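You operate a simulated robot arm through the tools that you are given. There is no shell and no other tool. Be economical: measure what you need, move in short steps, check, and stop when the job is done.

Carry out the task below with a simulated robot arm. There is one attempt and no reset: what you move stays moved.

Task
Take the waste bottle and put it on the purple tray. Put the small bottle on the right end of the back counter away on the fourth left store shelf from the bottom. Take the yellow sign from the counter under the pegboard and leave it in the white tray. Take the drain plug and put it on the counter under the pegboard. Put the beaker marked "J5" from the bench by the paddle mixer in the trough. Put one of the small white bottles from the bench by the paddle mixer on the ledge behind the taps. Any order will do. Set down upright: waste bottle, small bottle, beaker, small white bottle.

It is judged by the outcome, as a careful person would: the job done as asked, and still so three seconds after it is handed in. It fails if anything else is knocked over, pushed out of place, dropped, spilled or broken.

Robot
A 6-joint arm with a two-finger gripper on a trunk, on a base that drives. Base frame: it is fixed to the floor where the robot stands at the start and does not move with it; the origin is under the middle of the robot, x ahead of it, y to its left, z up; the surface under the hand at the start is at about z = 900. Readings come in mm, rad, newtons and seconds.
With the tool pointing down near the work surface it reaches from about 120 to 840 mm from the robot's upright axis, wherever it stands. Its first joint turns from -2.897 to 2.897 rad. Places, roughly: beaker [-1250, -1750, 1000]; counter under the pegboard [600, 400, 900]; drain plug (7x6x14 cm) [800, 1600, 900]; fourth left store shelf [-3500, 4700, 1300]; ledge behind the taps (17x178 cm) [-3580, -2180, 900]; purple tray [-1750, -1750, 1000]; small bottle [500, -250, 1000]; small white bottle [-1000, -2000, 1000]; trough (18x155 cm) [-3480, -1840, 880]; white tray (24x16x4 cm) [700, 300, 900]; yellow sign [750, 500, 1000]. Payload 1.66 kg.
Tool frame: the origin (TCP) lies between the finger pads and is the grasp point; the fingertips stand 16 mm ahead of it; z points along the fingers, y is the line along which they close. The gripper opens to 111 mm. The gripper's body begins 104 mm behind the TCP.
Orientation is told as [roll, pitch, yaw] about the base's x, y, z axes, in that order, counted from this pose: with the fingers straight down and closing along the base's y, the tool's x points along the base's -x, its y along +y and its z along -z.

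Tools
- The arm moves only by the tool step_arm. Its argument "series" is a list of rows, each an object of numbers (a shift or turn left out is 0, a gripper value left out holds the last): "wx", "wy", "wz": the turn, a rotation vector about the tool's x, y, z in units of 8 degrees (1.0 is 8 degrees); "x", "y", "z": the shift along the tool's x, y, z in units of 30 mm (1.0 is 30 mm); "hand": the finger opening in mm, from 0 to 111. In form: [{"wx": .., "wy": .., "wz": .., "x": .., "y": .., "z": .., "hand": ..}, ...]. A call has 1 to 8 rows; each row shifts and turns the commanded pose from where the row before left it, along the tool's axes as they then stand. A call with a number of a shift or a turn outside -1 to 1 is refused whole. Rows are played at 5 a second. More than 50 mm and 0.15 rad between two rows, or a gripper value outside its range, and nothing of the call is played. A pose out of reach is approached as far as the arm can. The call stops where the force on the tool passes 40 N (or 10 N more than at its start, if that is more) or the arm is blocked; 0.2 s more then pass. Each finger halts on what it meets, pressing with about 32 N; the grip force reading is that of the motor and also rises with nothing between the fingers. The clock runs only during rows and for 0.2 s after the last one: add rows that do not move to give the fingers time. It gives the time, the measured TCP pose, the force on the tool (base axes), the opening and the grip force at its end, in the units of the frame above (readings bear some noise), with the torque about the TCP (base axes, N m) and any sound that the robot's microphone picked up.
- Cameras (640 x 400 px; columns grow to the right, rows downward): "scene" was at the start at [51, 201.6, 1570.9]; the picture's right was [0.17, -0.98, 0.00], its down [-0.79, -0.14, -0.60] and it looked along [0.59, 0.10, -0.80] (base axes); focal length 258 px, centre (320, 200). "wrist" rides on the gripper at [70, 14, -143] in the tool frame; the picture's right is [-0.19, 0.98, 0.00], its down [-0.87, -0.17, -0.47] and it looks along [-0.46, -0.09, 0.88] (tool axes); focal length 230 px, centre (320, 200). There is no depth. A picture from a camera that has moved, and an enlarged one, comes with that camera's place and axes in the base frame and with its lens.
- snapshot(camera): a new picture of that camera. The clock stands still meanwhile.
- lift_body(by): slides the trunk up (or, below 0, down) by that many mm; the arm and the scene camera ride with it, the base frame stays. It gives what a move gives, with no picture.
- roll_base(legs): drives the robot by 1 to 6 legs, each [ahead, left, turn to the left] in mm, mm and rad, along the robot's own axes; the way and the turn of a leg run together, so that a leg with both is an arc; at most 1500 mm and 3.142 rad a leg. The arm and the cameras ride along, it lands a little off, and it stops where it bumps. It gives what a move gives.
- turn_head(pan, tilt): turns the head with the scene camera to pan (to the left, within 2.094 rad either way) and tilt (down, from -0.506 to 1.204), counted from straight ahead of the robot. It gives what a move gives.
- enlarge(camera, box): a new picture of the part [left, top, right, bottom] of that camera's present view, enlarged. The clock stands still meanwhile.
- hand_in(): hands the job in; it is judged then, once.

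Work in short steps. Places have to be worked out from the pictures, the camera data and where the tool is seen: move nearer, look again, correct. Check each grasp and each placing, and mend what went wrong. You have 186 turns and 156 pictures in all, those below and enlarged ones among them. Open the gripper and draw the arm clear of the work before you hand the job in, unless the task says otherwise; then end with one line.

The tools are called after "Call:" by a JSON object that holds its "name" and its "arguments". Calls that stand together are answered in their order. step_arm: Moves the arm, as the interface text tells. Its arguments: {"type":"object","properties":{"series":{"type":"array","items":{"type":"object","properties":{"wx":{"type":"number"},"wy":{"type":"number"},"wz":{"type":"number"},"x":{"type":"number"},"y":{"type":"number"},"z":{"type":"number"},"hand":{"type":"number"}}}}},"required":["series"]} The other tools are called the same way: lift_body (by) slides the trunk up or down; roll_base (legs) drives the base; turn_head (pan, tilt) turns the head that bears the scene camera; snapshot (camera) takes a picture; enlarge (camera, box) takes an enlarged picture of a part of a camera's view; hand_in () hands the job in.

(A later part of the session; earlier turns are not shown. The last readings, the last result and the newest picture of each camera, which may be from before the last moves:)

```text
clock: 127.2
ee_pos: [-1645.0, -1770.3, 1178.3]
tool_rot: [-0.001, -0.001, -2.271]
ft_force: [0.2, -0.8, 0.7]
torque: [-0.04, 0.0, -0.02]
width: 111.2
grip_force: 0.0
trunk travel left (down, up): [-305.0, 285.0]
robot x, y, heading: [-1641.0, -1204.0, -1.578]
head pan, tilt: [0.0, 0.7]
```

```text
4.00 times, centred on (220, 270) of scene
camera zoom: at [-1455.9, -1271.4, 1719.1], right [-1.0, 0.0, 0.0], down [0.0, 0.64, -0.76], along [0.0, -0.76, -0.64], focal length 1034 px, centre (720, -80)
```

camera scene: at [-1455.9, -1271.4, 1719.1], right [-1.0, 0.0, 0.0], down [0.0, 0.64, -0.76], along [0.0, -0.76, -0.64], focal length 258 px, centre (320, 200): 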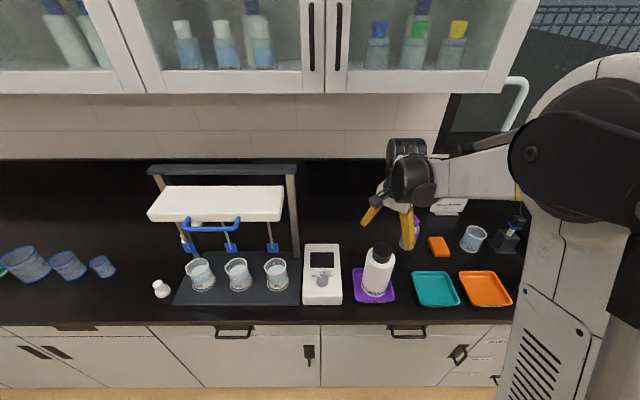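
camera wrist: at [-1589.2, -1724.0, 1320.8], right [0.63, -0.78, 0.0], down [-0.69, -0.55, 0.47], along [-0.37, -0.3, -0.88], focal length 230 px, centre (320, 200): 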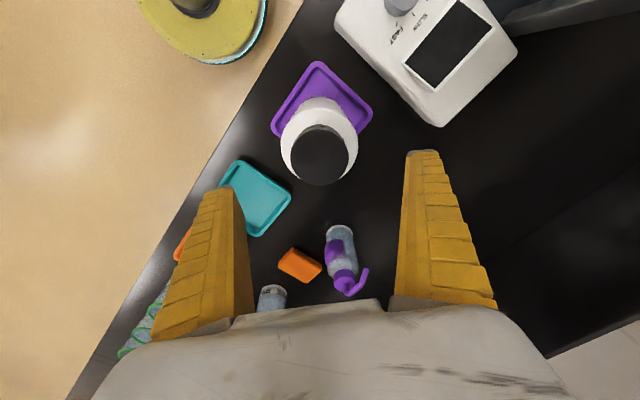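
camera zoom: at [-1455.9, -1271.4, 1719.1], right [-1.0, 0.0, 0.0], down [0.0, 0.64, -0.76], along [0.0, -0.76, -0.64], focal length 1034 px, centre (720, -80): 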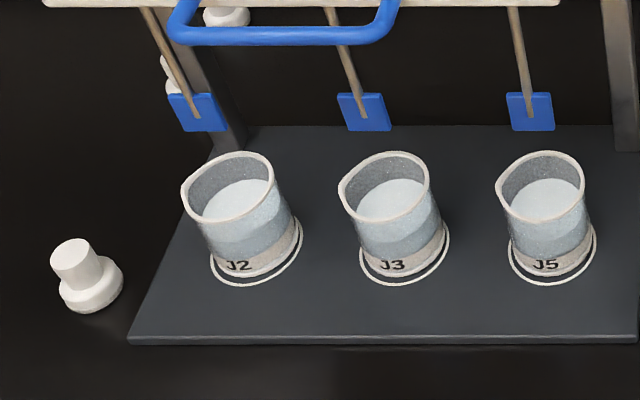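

J5 is the beaker nearest the white unit, at about (−1306,−1782), rim z≈1000, with liquid in it. The mixer hood overhangs, so I'll grasp from the front with the tool tilted; first I rise, draw back and turn the wrist square.

Call:
{"name": "step_arm", "arguments": {"series": [{"z": -1}, {"z": -1}, {"x": 0.8, "y": -0.7}, {"x": 0.8, "y": -0.7}, {"x": 0.8, "y": -0.7}, {"x": 0.8, "y": -0.7}, {"x": 0.6, "y": -0.4}, {}]}}

Call:
{"name": "step_arm", "arguments": {"series": [{"wz": -1}, {"wz": -1}, {"wz": -1}, {"wz": -1}, {"wz": -1}, {"wy": -1}, {"wy": -1}, {"wy": -1}]}}

Call:
{"name": "step_arm", "arguments": {"series": [{"wy": -1}, {"wy": -1}, {"hand": 95}]}}

Call:
{"name": "roll_base", "arguments": {"legs": [[0, 335, 0]]}}

Call:
{"name": "turn_head", "arguments": {"pan": -0.3, "tilt": 0.8}}

Call:
{"name": "snapshot", "arguments": {"camera": "scene"}}

Call:
{"name": "snapshot", "arguments": {"camera": "wrist"}}

```text
clock: 129.0
ee_pos: [-1644.9, -1620.0, 1237.9]
tool_rot: [0.0, 0.0, -2.272]
ft_force: [0.0, 0.3, -0.2]
torque: [-0.02, 0.0, -0.01]
width: 111.0
grip_force: 0.0
trunk travel left (down, up): [-305.0, 285.0]
robot x, y, heading: [-1645.3, -1200.1, -1.577]
head pan, tilt: [0.0, 0.7]
```

```text
clock: 130.8
ee_pos: [-1645.6, -1618.9, 1239.6]
tool_rot: [0.0, -0.424, -1.575]
ft_force: [-0.1, 0.2, -0.3]
torque: [-0.04, 0.0, 0.02]
width: 111.0
grip_force: 0.1
trunk travel left (down, up): [-305.0, 285.0]
robot x, y, heading: [-1642.3, -1205.8, -1.572]
head pan, tilt: [0.0, 0.7]
```

```text
clock: 131.6
ee_pos: [-1645.6, -1620.2, 1238.0]
tool_rot: [0.001, -0.7, -1.577]
ft_force: [-0.5, -0.6, 0.2]
torque: [0.03, 0.0, 0.01]
width: 95.9
grip_force: 0.5
trunk travel left (down, up): [-305.0, 285.0]
robot x, y, heading: [-1644.1, -1204.4, -1.574]
head pan, tilt: [0.0, 0.7]
```

```text
clock: 133.8
ee_pos: [-1308.8, -1621.8, 1238.7]
tool_rot: [-0.002, -0.698, -1.577]
ft_force: [0.1, 0.4, 0.7]
torque: [-0.02, 0.01, -0.06]
width: 95.6
grip_force: 0.3
trunk travel left (down, up): [-305.0, 285.0]
robot x, y, heading: [-1309.9, -1207.8, -1.574]
head pan, tilt: [0.0, 0.7]
```

```text
clock: 134.6
ee_pos: [-1310.3, -1623.0, 1240.2]
tool_rot: [0.0, -0.697, -1.576]
ft_force: [-0.3, -0.2, 0.8]
torque: [0.02, -0.01, -0.03]
width: 95.7
grip_force: 0.3
trunk travel left (down, up): [-305.0, 285.0]
robot x, y, heading: [-1306.9, -1205.6, -1.579]
head pan, tilt: [-0.3, 0.799]
```

```text
83 pictures are left
camera scene: at [-1143.3, -1264.8, 1710.9], right [-0.95, 0.3, 0.0], down [0.22, 0.68, -0.7], along [-0.21, -0.67, -0.72], focal length 258 px, centre (320, 200)
```

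scene: 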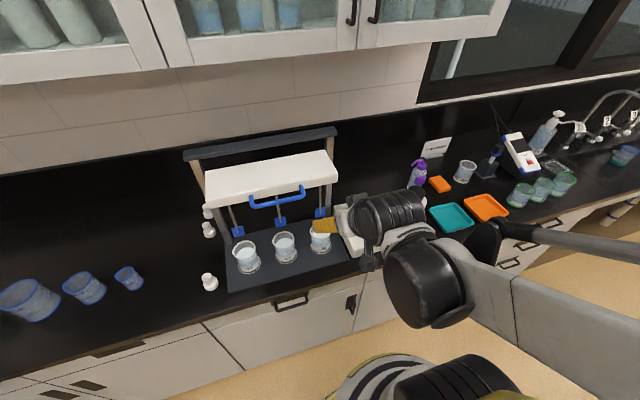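

```text
82 pictures are left
camera wrist: at [-1294.9, -1475.5, 1303.0], right [0.98, -0.15, 0.12], down [-0.17, -0.36, 0.92], along [-0.09, -0.92, -0.38], focal length 230 px, centre (320, 200)
```

wrist: 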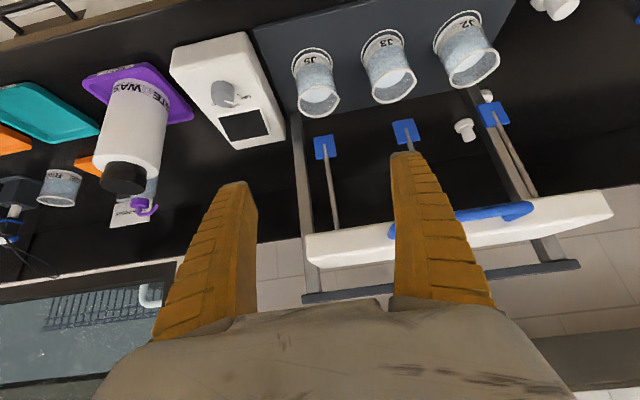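

Combining the views, J5 is near (−1304,−1772) and the tool points forward-down at 40°. I lower in front of the beaker to z≈1000.

Call:
{"name": "step_arm", "arguments": {"series": [{"z": 0.873, "x": 0.515, "y": 0.17}, {"z": 0.873, "x": 0.515}, {"z": 0.873, "x": 0.515}, {"z": 0.873, "x": 0.515}, {"z": 0.873, "x": 0.515}, {"z": 0.873, "x": 0.515}, {"z": 0.873, "x": 0.515}, {"z": 0.873, "x": 0.515}]}}

Call:
{"name": "snapshot", "arguments": {"camera": "wrist"}}

Call:
{"name": "enlarge", "arguments": {"camera": "scene", "box": [240, 190, 400, 300]}}

```text
clock: 136.4
ee_pos: [-1304.3, -1699.9, 1133.2]
tool_rot: [-0.002, -0.697, -1.575]
ft_force: [-0.2, -0.2, -0.1]
torque: [0.01, -0.02, -0.04]
width: 96.0
grip_force: 0.5
out of reach, approached as far as the arm can: row 4, 5, 6, 7, 8
trunk travel left (down, up): [-305.0, 285.0]
robot x, y, heading: [-1304.4, -1209.9, -1.577]
head pan, tilt: [-0.3, 0.799]
```

```text
81 pictures are left
camera wrist: at [-1289.6, -1554.1, 1197.1], right [0.98, -0.15, 0.12], down [-0.17, -0.36, 0.92], along [-0.09, -0.92, -0.38], focal length 230 px, centre (320, 200)
```

wrist: 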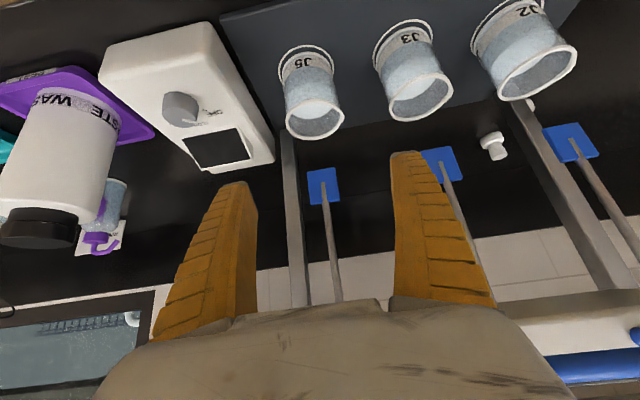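

```text
3.64 times, centred on (320, 245) of scene
camera zoom: at [-1143.6, -1265.6, 1710.9], right [-0.95, 0.3, 0.0], down [0.22, 0.68, -0.7], along [-0.21, -0.66, -0.72], focal length 940 px, centre (320, 36)
```

zoom: 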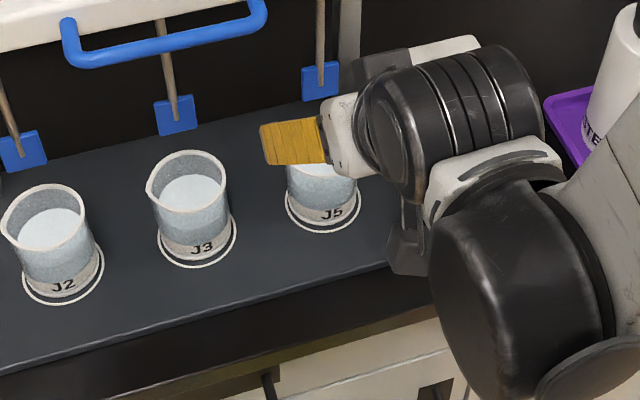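

The arm can't go lower this near the robot, so I lower the trunk instead, first 100 mm, and check.

Call:
{"name": "lift_body", "arguments": {"by": -100}}

Call:
{"name": "snapshot", "arguments": {"camera": "scene"}}

Call:
{"name": "snapshot", "arguments": {"camera": "wrist"}}

```text
clock: 137.7
ee_pos: [-1304.1, -1699.7, 1031.9]
tool_rot: [0.002, -0.695, -1.576]
ft_force: [0.6, -0.3, -0.2]
torque: [-0.01, 0.03, 0.0]
width: 96.1
grip_force: 0.4
trunk travel left (down, up): [-205.0, 385.0]
robot x, y, heading: [-1309.9, -1204.9, -1.582]
head pan, tilt: [-0.3, 0.799]
```

```text
79 pictures are left
camera scene: at [-1143.6, -1264.7, 1611.0], right [-0.95, 0.3, 0.0], down [0.22, 0.68, -0.7], along [-0.21, -0.66, -0.72], focal length 258 px, centre (320, 200)
```

scene: 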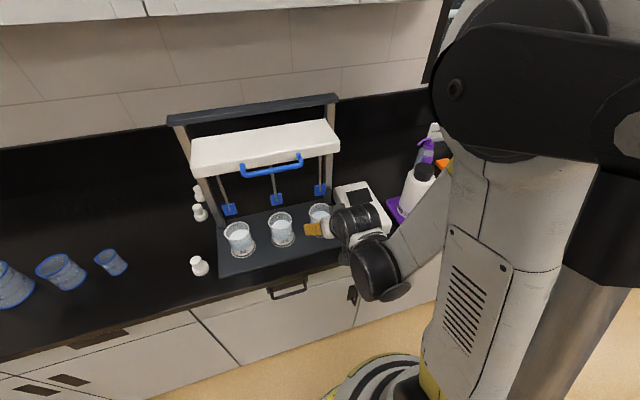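

```text
78 pictures are left
camera wrist: at [-1289.7, -1553.2, 1097.5], right [0.98, -0.15, 0.12], down [-0.17, -0.36, 0.92], along [-0.09, -0.92, -0.38], focal length 230 px, centre (320, 200)
```

wrist: 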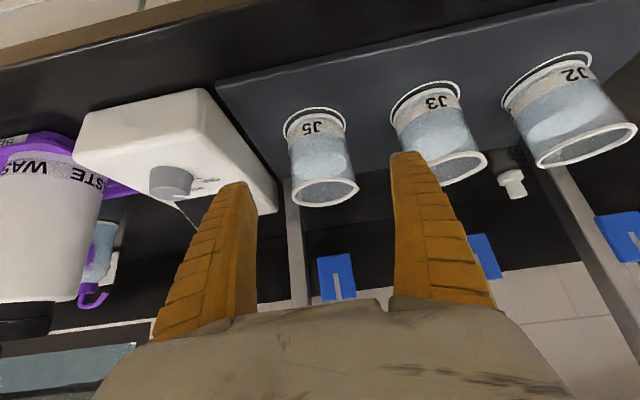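

J5 is centred between the fingers, about 71 mm ahead. I lower the trunk 65 mm more and move forward.

Call:
{"name": "lift_body", "arguments": {"by": -65}}

Call:
{"name": "step_arm", "arguments": {"series": [{"z": 0.5, "x": -0.596}, {"z": 0.5, "x": -0.596}, {}]}}

Call:
{"name": "snapshot", "arguments": {"camera": "wrist"}}

```text
clock: 138.8
ee_pos: [-1304.3, -1699.2, 967.6]
tool_rot: [-0.001, -0.697, -1.577]
ft_force: [-0.2, 0.5, 0.4]
torque: [-0.01, 0.0, -0.03]
width: 95.8
grip_force: 0.5
trunk travel left (down, up): [-140.0, 450.0]
robot x, y, heading: [-1307.2, -1207.5, -1.576]
head pan, tilt: [-0.3, 0.799]
```

```text
clock: 139.6
ee_pos: [-1303.2, -1747.6, 967.0]
tool_rot: [-0.001, -0.696, -1.575]
ft_force: [-0.2, -0.1, 0.7]
torque: [0.0, -0.02, -0.01]
width: 95.6
grip_force: 0.7
trunk travel left (down, up): [-140.0, 450.0]
robot x, y, heading: [-1308.2, -1203.4, -1.576]
head pan, tilt: [-0.3, 0.799]
```

```text
77 pictures are left
camera wrist: at [-1290.0, -1600.6, 1032.1], right [0.98, -0.15, 0.12], down [-0.17, -0.36, 0.92], along [-0.09, -0.92, -0.38], focal length 230 px, centre (320, 200)
```

wrist: 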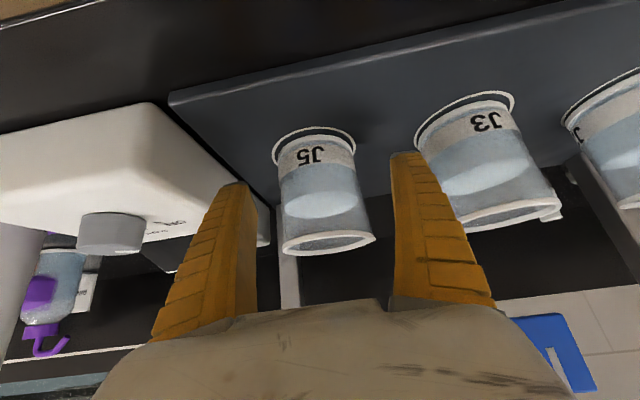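

J5 is well placed. I go forward the last 24 mm and close.

Call:
{"name": "step_arm", "arguments": {"series": [{"z": 0.514, "x": -0.613}, {"hand": 70}, {"hand": 55}, {"hand": 45}, {"hand": 45}, {}]}}

Call:
{"name": "snapshot", "arguments": {"camera": "wrist"}}

```text
clock: 141.0
ee_pos: [-1304.5, -1770.6, 967.7]
tool_rot: [-0.001, -0.698, -1.575]
ft_force: [0.6, 3.7, 10.3]
torque: [0.37, -0.06, 0.02]
width: 60.4
grip_force: 31.8
trunk travel left (down, up): [-140.0, 450.0]
robot x, y, heading: [-1310.9, -1206.1, -1.576]
head pan, tilt: [-0.3, 0.799]
```

```text
76 pictures are left
camera wrist: at [-1289.9, -1623.8, 1032.6], right [0.98, -0.15, 0.12], down [-0.17, -0.36, 0.92], along [-0.09, -0.92, -0.38], focal length 230 px, centre (320, 200)
```

wrist: 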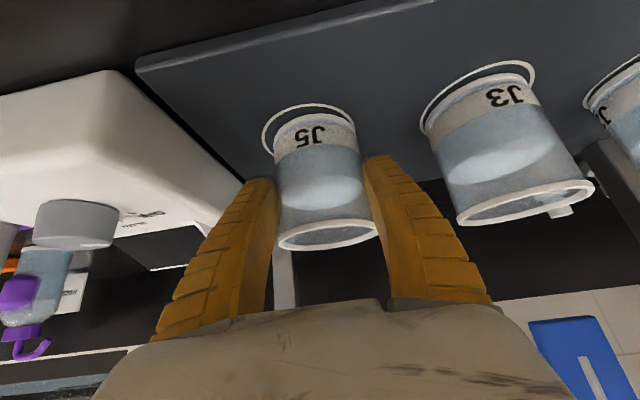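

J5 is gripped at 60 mm. I lift it slowly 36 mm and check.

Call:
{"name": "step_arm", "arguments": {"series": [{"z": -0.306, "x": -0.257}, {"z": -0.306, "x": -0.257}, {"z": -0.306, "x": -0.257}, {}]}}

Call:
{"name": "snapshot", "arguments": {"camera": "wrist"}}

Call:
{"name": "snapshot", "arguments": {"camera": "scene"}}

```text
clock: 142.0
ee_pos: [-1304.1, -1772.0, 1003.8]
tool_rot: [0.0, -0.697, -1.576]
ft_force: [0.0, 0.6, -1.7]
torque: [0.06, -0.01, 0.02]
width: 57.2
grip_force: 32.2
trunk travel left (down, up): [-140.0, 450.0]
robot x, y, heading: [-1306.9, -1204.2, -1.572]
head pan, tilt: [-0.3, 0.799]
```

```text
75 pictures are left
camera wrist: at [-1290.1, -1624.5, 1068.6], right [0.98, -0.15, 0.12], down [-0.17, -0.36, 0.92], along [-0.09, -0.92, -0.38], focal length 230 px, centre (320, 200)
```

wrist: 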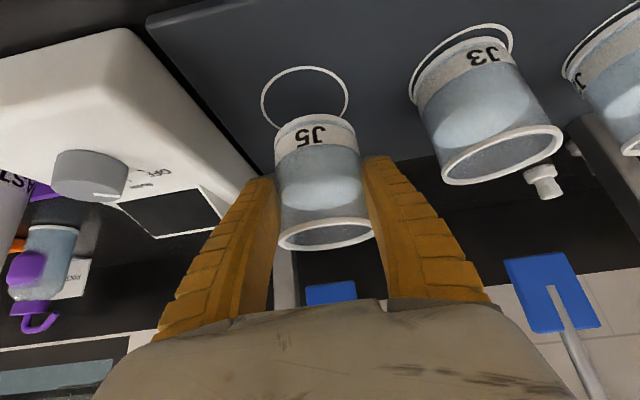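

```text
74 pictures are left
camera scene: at [-1143.6, -1264.9, 1545.9], right [-0.95, 0.3, 0.0], down [0.22, 0.68, -0.7], along [-0.21, -0.66, -0.72], focal length 258 px, centre (320, 200)
```

scene: 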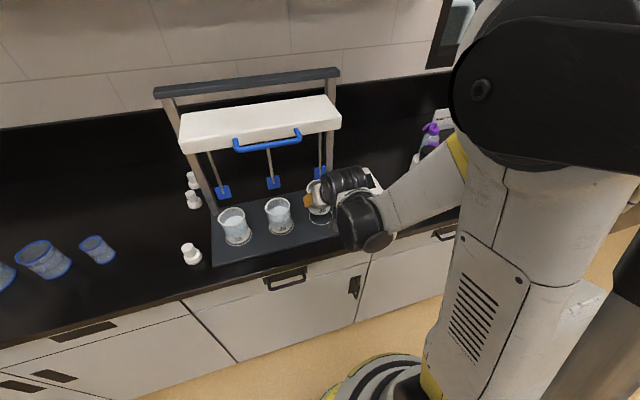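

J5 is held upright. I back the base away, raise the trunk, then slide right toward the trough.

Call:
{"name": "roll_base", "arguments": {"legs": [[-300, 0, 0]]}}

Call:
{"name": "lift_body", "arguments": {"by": 150}}

Call:
{"name": "roll_base", "arguments": {"legs": [[0, -1100, 0], [0, -900, 0]]}}

Call:
{"name": "turn_head", "arguments": {"pan": -0.1, "tilt": 0.6}}

Call:
{"name": "snapshot", "arguments": {"camera": "scene"}}

Call:
{"name": "snapshot", "arguments": {"camera": "wrist"}}

```text
clock: 144.0
ee_pos: [-1303.0, -1473.5, 1003.7]
tool_rot: [0.0, -0.698, -1.576]
ft_force: [0.2, 1.6, -2.8]
torque: [0.0, 0.01, -0.04]
width: 57.0
grip_force: 32.3
trunk travel left (down, up): [-140.0, 450.0]
robot x, y, heading: [-1300.5, -909.3, -1.582]
head pan, tilt: [-0.3, 0.799]
```

```text
clock: 145.8
ee_pos: [-1303.9, -1475.1, 1153.9]
tool_rot: [-0.001, -0.696, -1.575]
ft_force: [0.0, 0.0, -2.2]
torque: [0.03, 0.0, -0.02]
width: 56.8
grip_force: 32.3
trunk travel left (down, up): [-290.0, 300.0]
robot x, y, heading: [-1311.8, -908.5, -1.576]
head pan, tilt: [-0.3, 0.799]
```

```text
clock: 155.8
ee_pos: [-3317.2, -1447.7, 1153.5]
tool_rot: [0.0, -0.697, -1.597]
ft_force: [-0.4, -0.9, -1.5]
torque: [0.03, -0.04, 0.02]
width: 55.9
grip_force: 32.2
trunk travel left (down, up): [-290.0, 300.0]
robot x, y, heading: [-3308.9, -881.8, -1.593]
head pan, tilt: [-0.3, 0.799]
```

```text
clock: 156.5
ee_pos: [-3317.1, -1447.5, 1153.3]
tool_rot: [0.0, -0.698, -1.594]
ft_force: [0.1, 0.1, -1.0]
torque: [0.03, -0.01, 0.03]
width: 56.1
grip_force: 32.2
trunk travel left (down, up): [-290.0, 300.0]
robot x, y, heading: [-3308.4, -887.1, -1.595]
head pan, tilt: [-0.099, 0.6]
```

```text
73 pictures are left
camera scene: at [-3131.7, -956.9, 1712.7], right [-0.99, 0.12, 0.0], down [0.07, 0.56, -0.82], along [-0.1, -0.82, -0.57], focal length 258 px, centre (320, 200)
```

scene: 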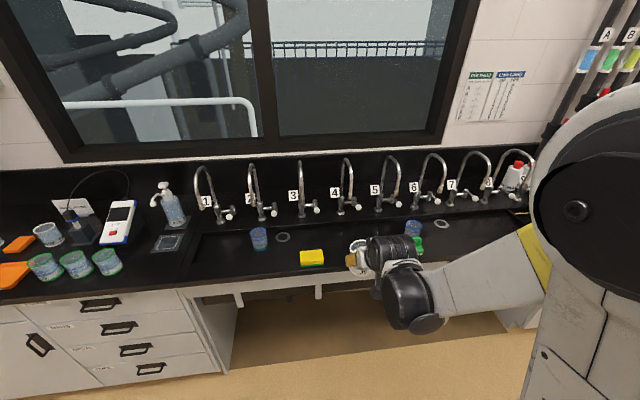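

```text
72 pictures are left
camera wrist: at [-3300.2, -1302.1, 1218.4], right [0.98, -0.17, 0.12], down [-0.18, -0.36, 0.92], along [-0.11, -0.92, -0.38], focal length 230 px, centre (320, 200)
```

wrist: 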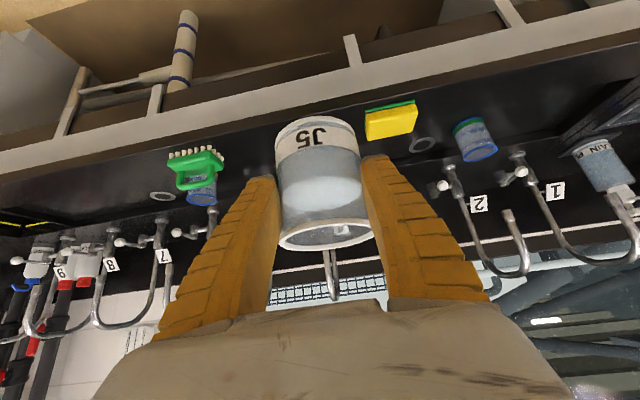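

The trough lies in front of the taps, holding a sponge and cups. I zoom in to see its edges.

Call:
{"name": "enlarge", "arguments": {"camera": "scene", "box": [170, 140, 430, 300]}}

Call:
{"name": "turn_head", "arguments": {"pan": -0.45, "tilt": 0.6}}

Call:
{"name": "snapshot", "arguments": {"camera": "scene"}}

```text
2.46 times, centred on (300, 220) of scene
camera zoom: at [-3131.7, -956.9, 1712.7], right [-0.99, 0.12, 0.0], down [0.07, 0.56, -0.82], along [-0.1, -0.82, -0.57], focal length 636 px, centre (369, 151)
```

zoom: 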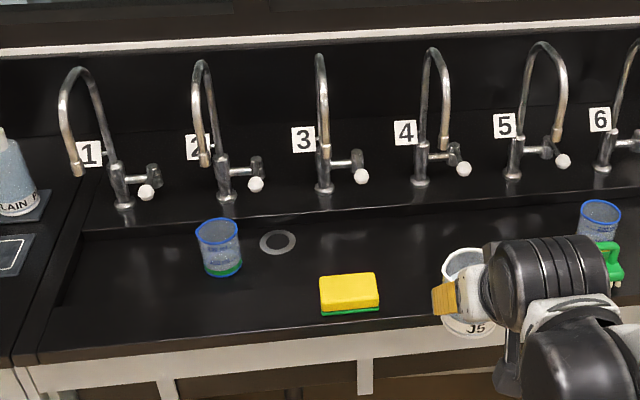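

```text
clock: 157.3
ee_pos: [-3316.3, -1448.6, 1153.5]
tool_rot: [0.0, -0.698, -1.595]
ft_force: [-0.3, 0.0, -1.6]
torque: [0.06, -0.01, 0.01]
width: 56.0
grip_force: 31.9
trunk travel left (down, up): [-290.0, 300.0]
robot x, y, heading: [-3310.9, -882.0, -1.6]
head pan, tilt: [-0.45, 0.6]
```

```text
70 pictures are left
camera scene: at [-3161.0, -947.8, 1712.8], right [-0.89, 0.46, 0.0], down [0.26, 0.5, -0.83], along [-0.38, -0.73, -0.57], focal length 258 px, centre (320, 200)
```

scene: 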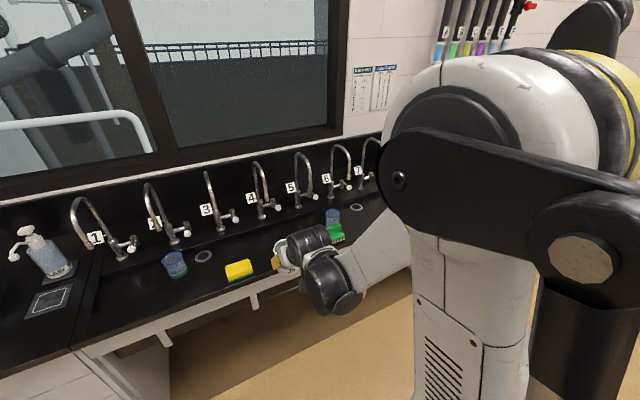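

I'll set J5 at about (−3320,−1840), between the sponge and the far cup. I drive ahead 340 mm with a small heading fix.

Call:
{"name": "roll_base", "arguments": {"legs": [[345, 0, 0.024]]}}

Call:
{"name": "turn_head", "arguments": {"pan": -0.2, "tilt": 0.7}}

Call:
{"name": "snapshot", "arguments": {"camera": "scene"}}

Call:
{"name": "snapshot", "arguments": {"camera": "wrist"}}

```text
clock: 159.6
ee_pos: [-3308.8, -1793.4, 1153.0]
tool_rot: [-0.001, -0.697, -1.573]
ft_force: [-0.3, -1.5, -1.7]
torque: [0.05, -0.02, 0.01]
width: 55.6
grip_force: 31.7
trunk travel left (down, up): [-290.0, 300.0]
robot x, y, heading: [-3313.9, -1229.9, -1.576]
head pan, tilt: [-0.45, 0.6]
```

```text
clock: 160.3
ee_pos: [-3308.7, -1792.7, 1153.6]
tool_rot: [0.0, -0.698, -1.574]
ft_force: [0.5, 0.2, -1.6]
torque: [0.03, 0.06, -0.02]
width: 55.7
grip_force: 32.1
trunk travel left (down, up): [-290.0, 300.0]
robot x, y, heading: [-3315.8, -1228.8, -1.576]
head pan, tilt: [-0.201, 0.7]
```

```text
69 pictures are left
camera scene: at [-3142.8, -1293.4, 1704.2], right [-0.98, 0.2, 0.0], down [0.13, 0.63, -0.77], along [-0.15, -0.75, -0.64], focal length 258 px, centre (320, 200)
```

scene: 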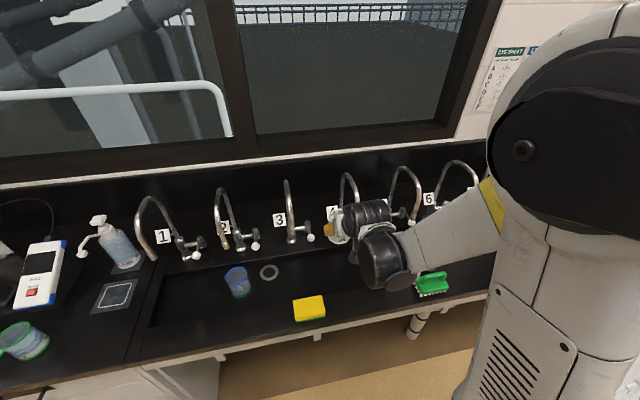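

```text
68 pictures are left
camera wrist: at [-3294.9, -1647.3, 1218.4], right [0.98, -0.15, 0.12], down [-0.17, -0.36, 0.92], along [-0.09, -0.92, -0.38], focal length 230 px, centre (320, 200)
```

wrist: 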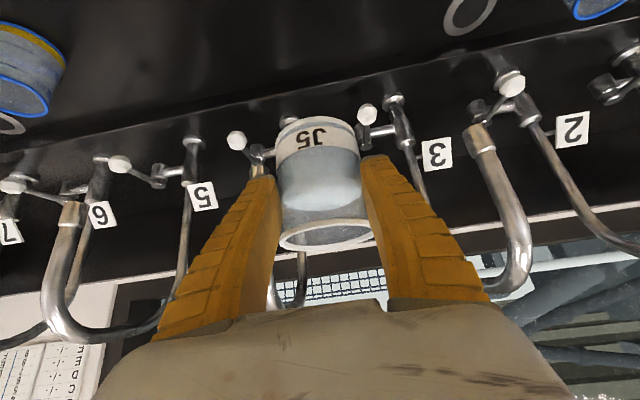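

I move forward 47 mm to y≈−1840, then lower the trunk 180 mm.

Call:
{"name": "step_arm", "arguments": {"series": [{"z": 0.505, "x": -0.6}, {"z": 0.505, "x": -0.6}, {}]}}

Call:
{"name": "lift_body", "arguments": {"by": -180}}

Call:
{"name": "snapshot", "arguments": {"camera": "wrist"}}

Call:
{"name": "snapshot", "arguments": {"camera": "scene"}}

```text
clock: 161.1
ee_pos: [-3309.8, -1841.2, 1154.1]
tool_rot: [0.0, -0.697, -1.574]
ft_force: [0.6, 0.0, -1.4]
torque: [0.02, 0.0, 0.01]
width: 55.3
grip_force: 31.9
trunk travel left (down, up): [-290.0, 300.0]
robot x, y, heading: [-3311.0, -1228.9, -1.572]
head pan, tilt: [-0.201, 0.7]
```

```text
clock: 163.1
ee_pos: [-3310.8, -1841.0, 973.4]
tool_rot: [-0.001, -0.696, -1.572]
ft_force: [0.5, -0.2, -1.5]
torque: [0.05, 0.03, 0.04]
width: 55.0
grip_force: 31.9
trunk travel left (down, up): [-110.0, 480.0]
robot x, y, heading: [-3314.5, -1225.5, -1.577]
head pan, tilt: [-0.201, 0.7]
```

```text
67 pictures are left
camera wrist: at [-3295.6, -1694.7, 1038.0], right [0.98, -0.15, 0.12], down [-0.17, -0.36, 0.92], along [-0.09, -0.92, -0.38], focal length 230 px, centre (320, 200)
```

wrist: 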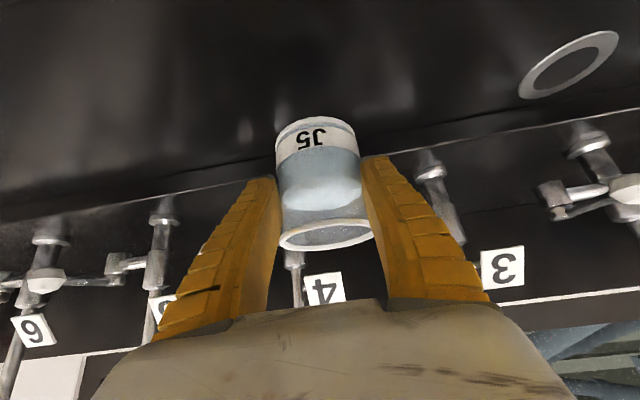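

```text
66 pictures are left
camera scene: at [-3142.7, -1293.3, 1524.3], right [-0.98, 0.2, 0.0], down [0.13, 0.63, -0.76], along [-0.15, -0.75, -0.64], focal length 258 px, centre (320, 200)
```

scene: 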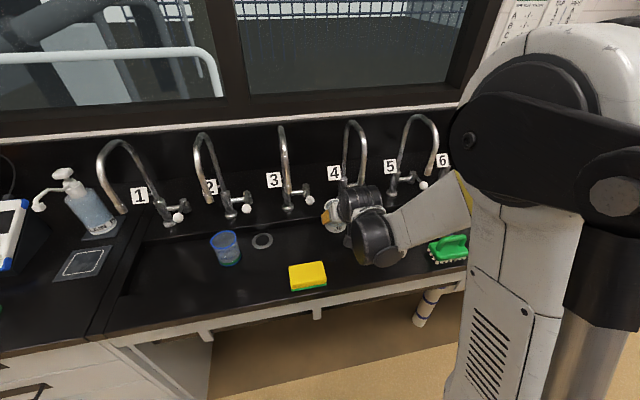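

The beaker is about 35 mm above the trough floor. I lower with the arm, then creep.

Call:
{"name": "step_arm", "arguments": {"series": [{"z": 0.4, "x": 0.336}, {"z": 0.25, "x": 0.21}, {}]}}

Call:
{"name": "step_arm", "arguments": {"series": [{"z": 0.077, "x": 0.064}, {}, {"z": 0.077, "x": 0.064}, {}]}}

```text
clock: 163.9
ee_pos: [-3309.7, -1841.2, 947.8]
tool_rot: [-0.001, -0.697, -1.572]
ft_force: [0.4, 0.3, -2.6]
torque: [0.04, 0.0, 0.01]
width: 55.3
grip_force: 32.3
trunk travel left (down, up): [-110.0, 480.0]
robot x, y, heading: [-3313.5, -1228.7, -1.571]
head pan, tilt: [-0.201, 0.7]
```

```text
clock: 164.9
ee_pos: [-3309.9, -1841.6, 940.8]
tool_rot: [0.0, -0.698, -1.572]
ft_force: [-0.2, -0.2, -1.9]
torque: [0.06, -0.02, 0.01]
width: 55.2
grip_force: 31.8
trunk travel left (down, up): [-110.0, 480.0]
robot x, y, heading: [-3309.3, -1228.0, -1.575]
head pan, tilt: [-0.201, 0.7]
```

Call:
{"name": "step_arm", "arguments": {"series": [{"z": 0.077, "x": 0.064}, {}]}}

Call:
{"name": "step_arm", "arguments": {"series": [{"z": 0.077, "x": 0.064}, {}]}}

Call:
{"name": "snapshot", "arguments": {"camera": "wrist"}}

```text
clock: 165.5
ee_pos: [-3309.3, -1840.9, 938.6]
tool_rot: [0.0, -0.696, -1.572]
ft_force: [-0.9, 0.4, -1.2]
torque: [0.04, 0.01, 0.0]
width: 55.2
grip_force: 32.1
trunk travel left (down, up): [-110.0, 480.0]
robot x, y, heading: [-3317.5, -1230.8, -1.573]
head pan, tilt: [-0.201, 0.7]
```

```text
clock: 166.1
ee_pos: [-3309.5, -1840.9, 935.1]
tool_rot: [0.0, -0.696, -1.574]
ft_force: [-0.1, -0.4, -1.0]
torque: [0.02, -0.01, -0.02]
width: 55.2
grip_force: 32.2
trunk travel left (down, up): [-110.0, 480.0]
robot x, y, heading: [-3313.1, -1226.7, -1.574]
head pan, tilt: [-0.201, 0.7]
```

```text
65 pictures are left
camera wrist: at [-3295.6, -1694.9, 1000.2], right [0.98, -0.15, 0.12], down [-0.17, -0.36, 0.92], along [-0.09, -0.92, -0.38], focal length 230 px, centre (320, 200)
```

wrist: 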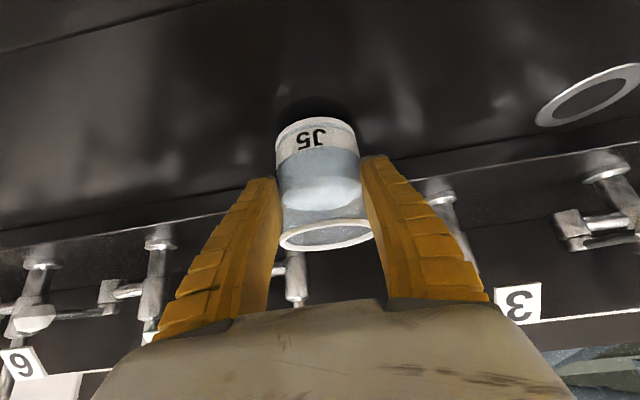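

It's very near the floor, so I keep creeping.

Call:
{"name": "step_arm", "arguments": {"series": [{"z": 0.06, "x": 0.05}, {}]}}

Call:
{"name": "step_arm", "arguments": {"series": [{"z": 0.06, "x": 0.05}, {}]}}

Call:
{"name": "step_arm", "arguments": {"series": [{"z": 0.06, "x": 0.05}, {}]}}

```text
clock: 166.7
ee_pos: [-3308.1, -1841.6, 933.7]
tool_rot: [0.0, -0.696, -1.571]
ft_force: [0.2, 0.3, -2.5]
torque: [0.06, -0.01, -0.02]
width: 54.6
grip_force: 31.9
trunk travel left (down, up): [-110.0, 480.0]
robot x, y, heading: [-3311.2, -1226.7, -1.575]
head pan, tilt: [-0.201, 0.7]
```

```text
clock: 167.3
ee_pos: [-3309.8, -1841.1, 930.9]
tool_rot: [0.0, -0.696, -1.572]
ft_force: [0.4, 0.3, -1.7]
torque: [0.02, 0.03, 0.03]
width: 54.6
grip_force: 32.1
trunk travel left (down, up): [-110.0, 480.0]
robot x, y, heading: [-3313.5, -1231.2, -1.575]
head pan, tilt: [-0.201, 0.7]
```

```text
clock: 167.9
ee_pos: [-3309.7, -1840.5, 929.5]
tool_rot: [0.0, -0.696, -1.573]
ft_force: [-0.7, 0.1, -1.9]
torque: [0.06, 0.0, -0.01]
width: 54.7
grip_force: 32.2
trunk travel left (down, up): [-110.0, 480.0]
robot x, y, heading: [-3312.5, -1226.8, -1.575]
head pan, tilt: [-0.201, 0.7]
```

Call:
{"name": "step_arm", "arguments": {"series": [{"z": 0.06, "x": 0.05}, {}]}}

Call:
{"name": "step_arm", "arguments": {"series": [{"z": 0.06, "x": 0.05}, {}]}}

Call:
{"name": "snapshot", "arguments": {"camera": "wrist"}}

```text
clock: 168.5
ee_pos: [-3309.9, -1840.3, 927.0]
tool_rot: [0.0, -0.698, -1.572]
ft_force: [-1.0, -2.4, 9.7]
torque: [-0.03, 0.01, -0.01]
width: 54.9
grip_force: 32.3
trunk travel left (down, up): [-110.0, 480.0]
robot x, y, heading: [-3314.5, -1227.9, -1.571]
head pan, tilt: [-0.201, 0.7]
```

```text
clock: 169.1
ee_pos: [-3309.0, -1838.7, 924.8]
tool_rot: [0.0, -0.698, -1.571]
ft_force: [-1.4, 3.3, 18.4]
torque: [-0.26, 0.02, -0.04]
width: 54.2
grip_force: 31.9
trunk travel left (down, up): [-110.0, 480.0]
robot x, y, heading: [-3310.9, -1226.6, -1.575]
head pan, tilt: [-0.201, 0.7]
```

```text
64 pictures are left
camera wrist: at [-3295.7, -1693.6, 989.4], right [0.98, -0.15, 0.12], down [-0.17, -0.36, 0.92], along [-0.09, -0.92, -0.38], focal length 230 px, centre (320, 200)
```

wrist: 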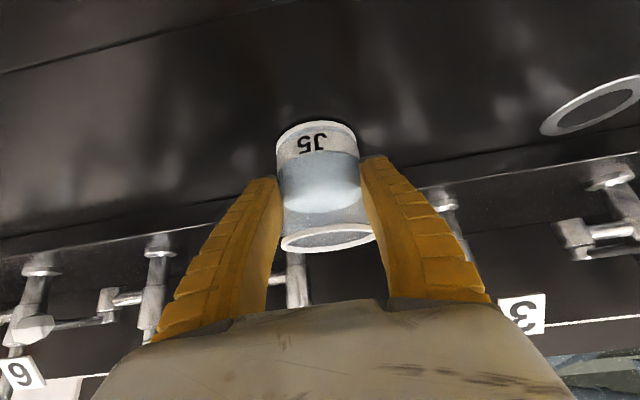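

It's down. I ease off 2 mm, open gently, and withdraw along the tool axis.

Call:
{"name": "step_arm", "arguments": {"series": [{"z": -0.06, "x": -0.05}, {"hand": 65}, {"hand": 80}, {"hand": 100}, {"hand": 100}, {}]}}

Call:
{"name": "step_arm", "arguments": {"series": [{"z": -0.5}, {"z": -1}, {"z": -1}, {"z": -1}, {"z": -1}, {}]}}

Call:
{"name": "snapshot", "arguments": {"camera": "wrist"}}

Call:
{"name": "snapshot", "arguments": {"camera": "scene"}}

```text
clock: 170.5
ee_pos: [-3309.6, -1840.8, 926.5]
tool_rot: [0.0, -0.697, -1.573]
ft_force: [0.2, -0.1, 0.1]
torque: [0.0, -0.02, -0.02]
width: 100.7
grip_force: 0.1
trunk travel left (down, up): [-110.0, 480.0]
robot x, y, heading: [-3311.5, -1228.8, -1.572]
head pan, tilt: [-0.201, 0.7]
```

```text
clock: 171.9
ee_pos: [-3309.5, -1752.9, 1031.5]
tool_rot: [0.0, -0.697, -1.572]
ft_force: [-0.6, -0.1, 0.8]
torque: [-0.01, -0.01, 0.0]
width: 100.8
grip_force: 0.2
trunk travel left (down, up): [-110.0, 480.0]
robot x, y, heading: [-3315.8, -1227.7, -1.569]
head pan, tilt: [-0.201, 0.7]
```

```text
63 pictures are left
camera wrist: at [-3295.3, -1607.1, 1095.2], right [0.98, -0.15, 0.12], down [-0.17, -0.36, 0.92], along [-0.09, -0.92, -0.38], focal length 230 px, centre (320, 200)
```

wrist: 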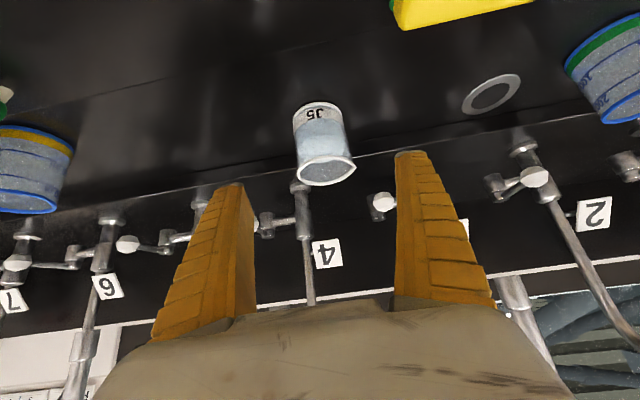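

```text
62 pictures are left
camera scene: at [-3142.7, -1293.1, 1524.1], right [-0.98, 0.2, 0.0], down [0.13, 0.63, -0.76], along [-0.15, -0.75, -0.64], focal length 258 px, centre (320, 200)
```

scene: 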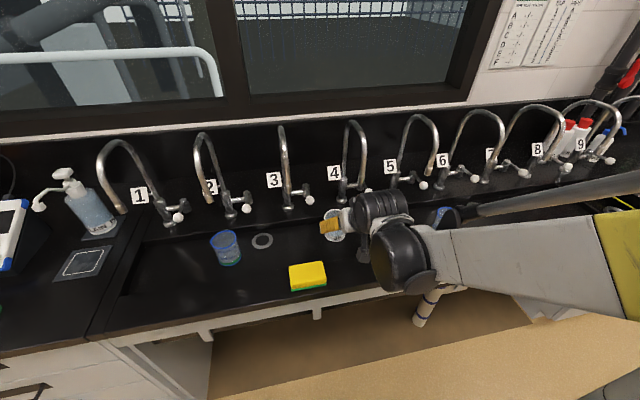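

J5 stands in the trough. Before going back I study the taps and the ledge behind them.

Call:
{"name": "enlarge", "arguments": {"camera": "scene", "box": [80, 100, 320, 250]}}

Call:
{"name": "enlarge", "arguments": {"camera": "scene", "box": [360, 80, 640, 255]}}

```text
2.67 times, centred on (200, 175) of scene
camera zoom: at [-3142.7, -1293.1, 1524.1], right [-0.98, 0.2, 0.0], down [0.13, 0.63, -0.76], along [-0.15, -0.75, -0.64], focal length 689 px, centre (640, 267)
```

zoom: 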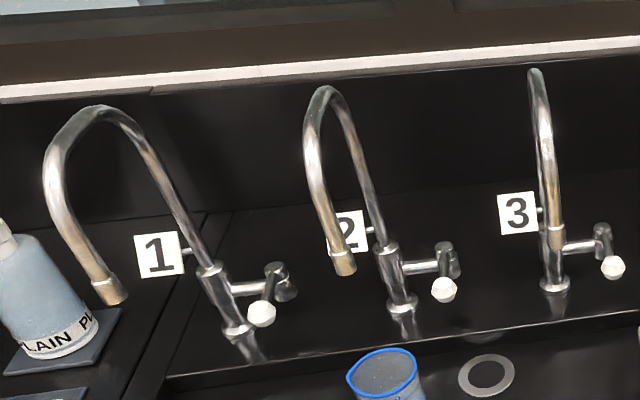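

```text
2.29 times, centred on (500, 168) of scene
camera zoom: at [-3142.7, -1293.1, 1524.1], right [-0.98, 0.2, 0.0], down [0.13, 0.63, -0.76], along [-0.15, -0.75, -0.64], focal length 591 px, centre (-91, 274)
```

zoom: 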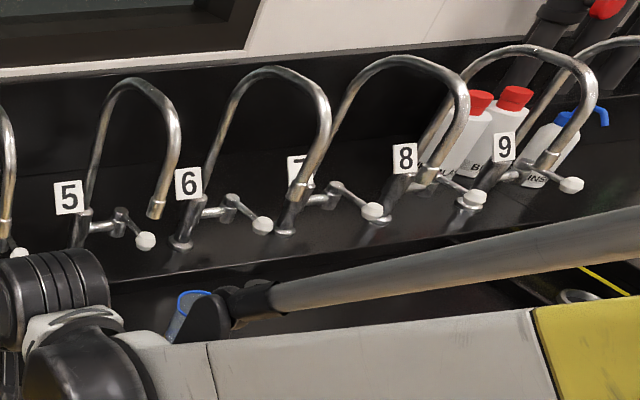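

Spouts point forward with tops around z≈1220, so the ledge is best reached from above with a vertical tool. I back off, raise the trunk, straighten the tool, and return to the white bottle near (−910,−1743).

Call:
{"name": "roll_base", "arguments": {"legs": [[-330, 0, 0]]}}

Call:
{"name": "lift_body", "arguments": {"by": 150}}

Call:
{"name": "step_arm", "arguments": {"series": [{"wy": 1}, {"wy": 1}, {"wy": 1}, {"wy": 1}, {"wy": 1, "hand": 80}, {}]}}

Call:
{"name": "roll_base", "arguments": {"legs": [[0, 1200, 0], [0, 1200, 0], [330, 0, 0]]}}

Call:
{"name": "turn_head", "arguments": {"pan": 0.0, "tilt": 0.8}}

Call:
{"name": "snapshot", "arguments": {"camera": "scene"}}

Call:
{"name": "snapshot", "arguments": {"camera": "wrist"}}

```text
clock: 174.1
ee_pos: [-3308.8, -1425.9, 1030.2]
tool_rot: [0.001, -0.696, -1.573]
ft_force: [0.4, 0.1, -0.1]
torque: [-0.01, -0.05, -0.03]
width: 100.3
grip_force: 0.4
trunk travel left (down, up): [-110.0, 480.0]
robot x, y, heading: [-3312.8, -902.1, -1.571]
head pan, tilt: [-0.201, 0.7]
```

```text
clock: 175.8
ee_pos: [-3308.8, -1425.2, 1180.9]
tool_rot: [0.001, -0.697, -1.572]
ft_force: [0.1, -0.1, -0.9]
torque: [0.01, 0.01, 0.02]
width: 100.6
grip_force: 0.5
trunk travel left (down, up): [-260.0, 330.0]
robot x, y, heading: [-3313.0, -900.5, -1.575]
head pan, tilt: [-0.201, 0.7]
```

```text
clock: 177.2
ee_pos: [-3308.8, -1424.7, 1180.5]
tool_rot: [-0.001, 0.002, -1.571]
ft_force: [0.4, 0.4, -0.1]
torque: [-0.02, -0.01, 0.04]
width: 81.4
grip_force: 1.5
trunk travel left (down, up): [-260.0, 330.0]
robot x, y, heading: [-3312.9, -902.7, -1.567]
head pan, tilt: [-0.201, 0.7]
```

```text
clock: 190.8
ee_pos: [-908.4, -1747.4, 1179.3]
tool_rot: [-0.002, 0.001, -1.565]
ft_force: [0.6, -0.1, -0.3]
torque: [0.07, -0.01, 0.01]
width: 81.5
grip_force: 0.5
trunk travel left (down, up): [-260.0, 330.0]
robot x, y, heading: [-913.3, -1222.7, -1.564]
head pan, tilt: [-0.201, 0.7]
```

```text
clock: 191.5
ee_pos: [-908.0, -1748.6, 1181.5]
tool_rot: [0.001, 0.002, -1.564]
ft_force: [0.9, 0.0, 0.5]
torque: [0.01, 0.0, -0.02]
width: 81.4
grip_force: 0.4
trunk travel left (down, up): [-260.0, 330.0]
robot x, y, heading: [-916.0, -1226.0, -1.563]
head pan, tilt: [0.0, 0.799]
```

```text
59 pictures are left
camera scene: at [-728.3, -1283.7, 1665.9], right [-1.0, 0.0, 0.0], down [0.0, 0.72, -0.7], along [0.0, -0.7, -0.72], focal length 258 px, centre (320, 200)
```

scene: 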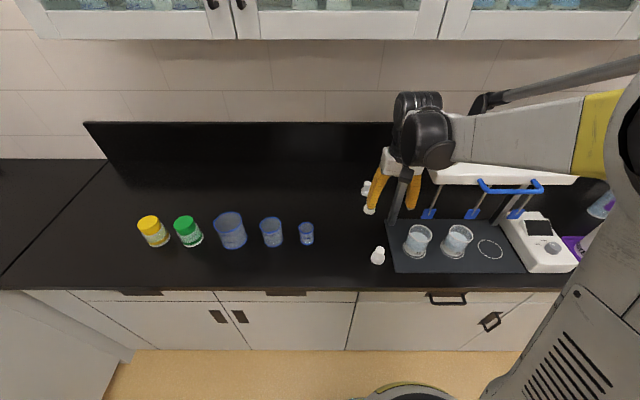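

```text
58 pictures are left
camera wrist: at [-895.4, -1676.9, 1323.0], right [0.98, -0.19, 0.0], down [-0.16, -0.87, 0.47], along [-0.09, -0.46, -0.88], focal length 230 px, centre (320, 200)
```

wrist: 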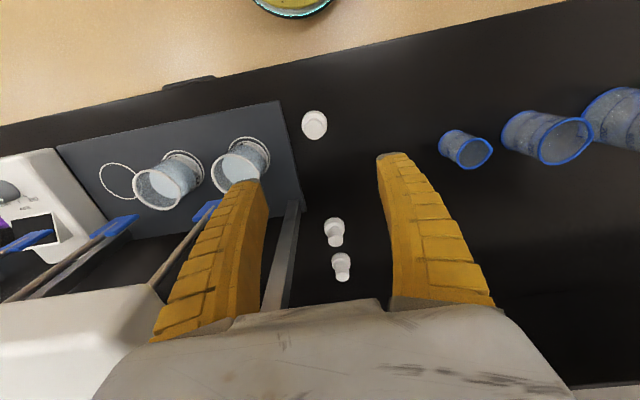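

The front white bottle is at about (−918,−1742). I zoom in for its shape and height.

Call:
{"name": "enlarge", "arguments": {"camera": "scene", "box": [346, 230, 410, 275]}}

Call:
{"name": "enlarge", "arguments": {"camera": "wrist", "box": [280, 100, 360, 150]}}

```text
8.89 times, centred on (378, 252) of scene
camera zoom: at [-728.3, -1283.7, 1665.9], right [-1.0, 0.0, 0.0], down [0.0, 0.72, -0.7], along [0.0, -0.7, -0.72], focal length 2297 px, centre (-196, -267)
```

zoom: 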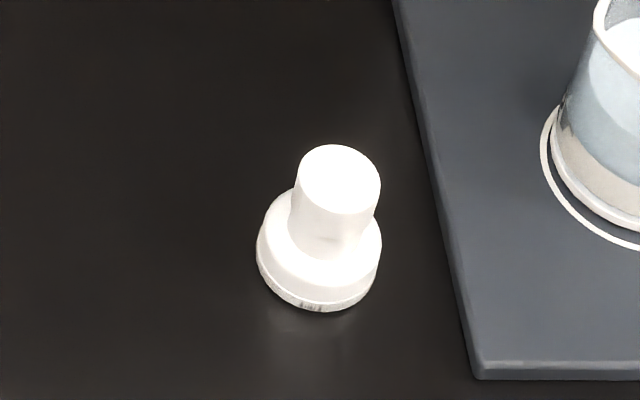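

```text
8.00 times, centred on (320, 125) of wrist
camera zoom: at [-895.4, -1676.9, 1323.0], right [0.98, -0.19, 0.0], down [-0.16, -0.87, 0.47], along [-0.09, -0.46, -0.88], focal length 1841 px, centre (320, 800)
```

zoom: 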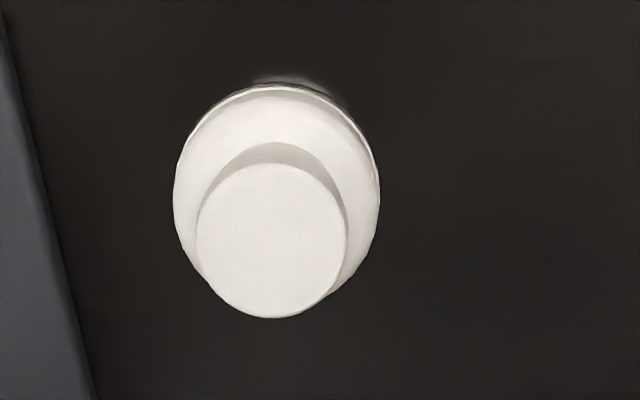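

Cap is 31 mm wide, z≈930–970, on a 45 mm body at (−918,−1741). I align, lower the trunk 130 mm, then the arm.

Call:
{"name": "step_arm", "arguments": {"series": [{"x": 0.25, "y": -0.33, "hand": 65}, {}]}}

Call:
{"name": "lift_body", "arguments": {"by": -150}}

Call:
{"name": "snapshot", "arguments": {"camera": "wrist"}}

Call:
{"name": "snapshot", "arguments": {"camera": "scene"}}

```text
clock: 192.1
ee_pos: [-917.1, -1739.7, 1178.9]
tool_rot: [0.001, 0.002, -1.565]
ft_force: [-0.5, -0.1, 0.0]
torque: [-0.01, 0.0, -0.05]
width: 66.8
grip_force: 1.1
trunk travel left (down, up): [-260.0, 330.0]
robot x, y, heading: [-915.6, -1222.4, -1.56]
head pan, tilt: [0.0, 0.799]
```

```text
clock: 193.8
ee_pos: [-918.1, -1739.5, 1031.1]
tool_rot: [0.001, 0.002, -1.566]
ft_force: [-0.1, -0.3, -0.2]
torque: [0.0, -0.02, -0.02]
width: 66.7
grip_force: 1.4
trunk travel left (down, up): [-110.0, 480.0]
robot x, y, heading: [-919.2, -1221.8, -1.565]
head pan, tilt: [0.0, 0.799]
```

```text
55 pictures are left
camera wrist: at [-904.9, -1669.4, 1173.3], right [0.98, -0.19, 0.0], down [-0.16, -0.87, 0.47], along [-0.09, -0.46, -0.88], focal length 230 px, centre (320, 200)
```

wrist: 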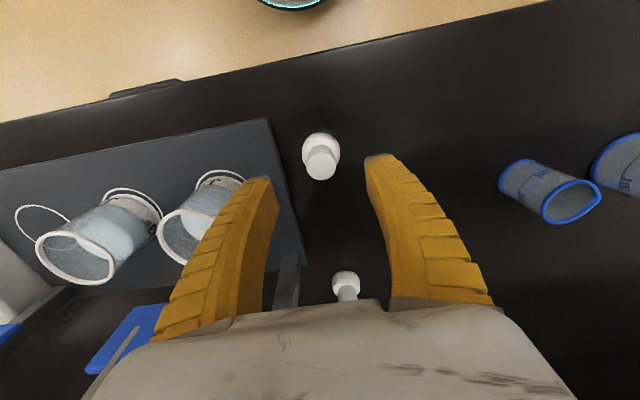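

```text
54 pictures are left
camera scene: at [-728.2, -1283.6, 1516.0], right [-1.0, 0.0, 0.0], down [0.0, 0.72, -0.7], along [0.0, -0.7, -0.72], focal length 258 px, centre (320, 200)
```

scene: 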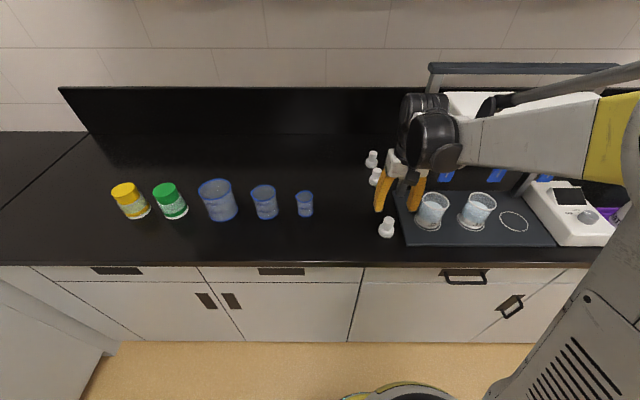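

Aligned. I descend 80 mm with the arm and close on the cap.

Call:
{"name": "step_arm", "arguments": {"series": [{"z": 1}, {"z": 1}, {"z": 0.7}, {"hand": 40}, {"hand": 20}, {"hand": 20}, {}]}}

Call:
{"name": "snapshot", "arguments": {"camera": "wrist"}}

```text
clock: 195.4
ee_pos: [-917.5, -1739.9, 950.4]
tool_rot: [-0.001, 0.002, -1.566]
ft_force: [-1.1, 0.8, 0.8]
torque: [0.01, 0.02, 0.0]
width: 22.4
grip_force: 26.1
trunk travel left (down, up): [-110.0, 480.0]
robot x, y, heading: [-918.4, -1222.4, -1.561]
head pan, tilt: [0.0, 0.799]
```

```text
53 pictures are left
camera wrist: at [-904.7, -1669.7, 1092.5], right [0.98, -0.19, 0.0], down [-0.16, -0.87, 0.47], along [-0.09, -0.46, -0.88], focal length 230 px, centre (320, 200)
```

wrist: 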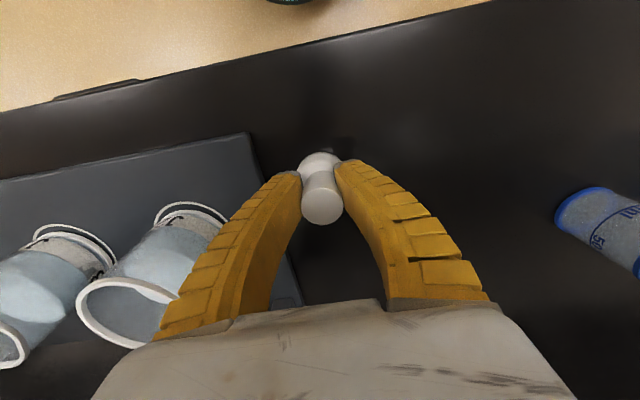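

The cap is gripped. I tighten, lift 90 mm, and check.

Call:
{"name": "step_arm", "arguments": {"series": [{"hand": 8}, {}, {"z": -0.5}, {"z": -0.5}, {"z": -1}, {"z": -1}, {}]}}

Call:
{"name": "snapshot", "arguments": {"camera": "wrist"}}

```text
clock: 197.1
ee_pos: [-918.0, -1740.8, 1038.4]
tool_rot: [0.001, 0.001, -1.566]
ft_force: [0.4, 1.1, -0.6]
torque: [-0.01, 0.03, 0.0]
width: 19.4
grip_force: 32.4
trunk travel left (down, up): [-110.0, 480.0]
robot x, y, heading: [-914.9, -1219.3, -1.567]
head pan, tilt: [0.0, 0.799]
```

```text
52 pictures are left
camera wrist: at [-904.7, -1670.2, 1182.6], right [0.98, -0.19, 0.0], down [-0.16, -0.87, 0.47], along [-0.09, -0.46, -0.88], focal length 230 px, centre (320, 200)
```

wrist: 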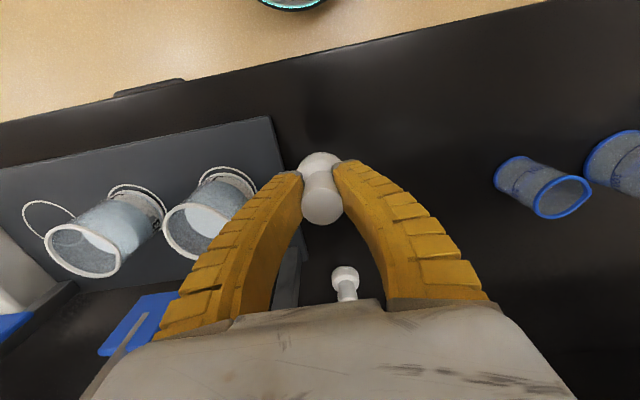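

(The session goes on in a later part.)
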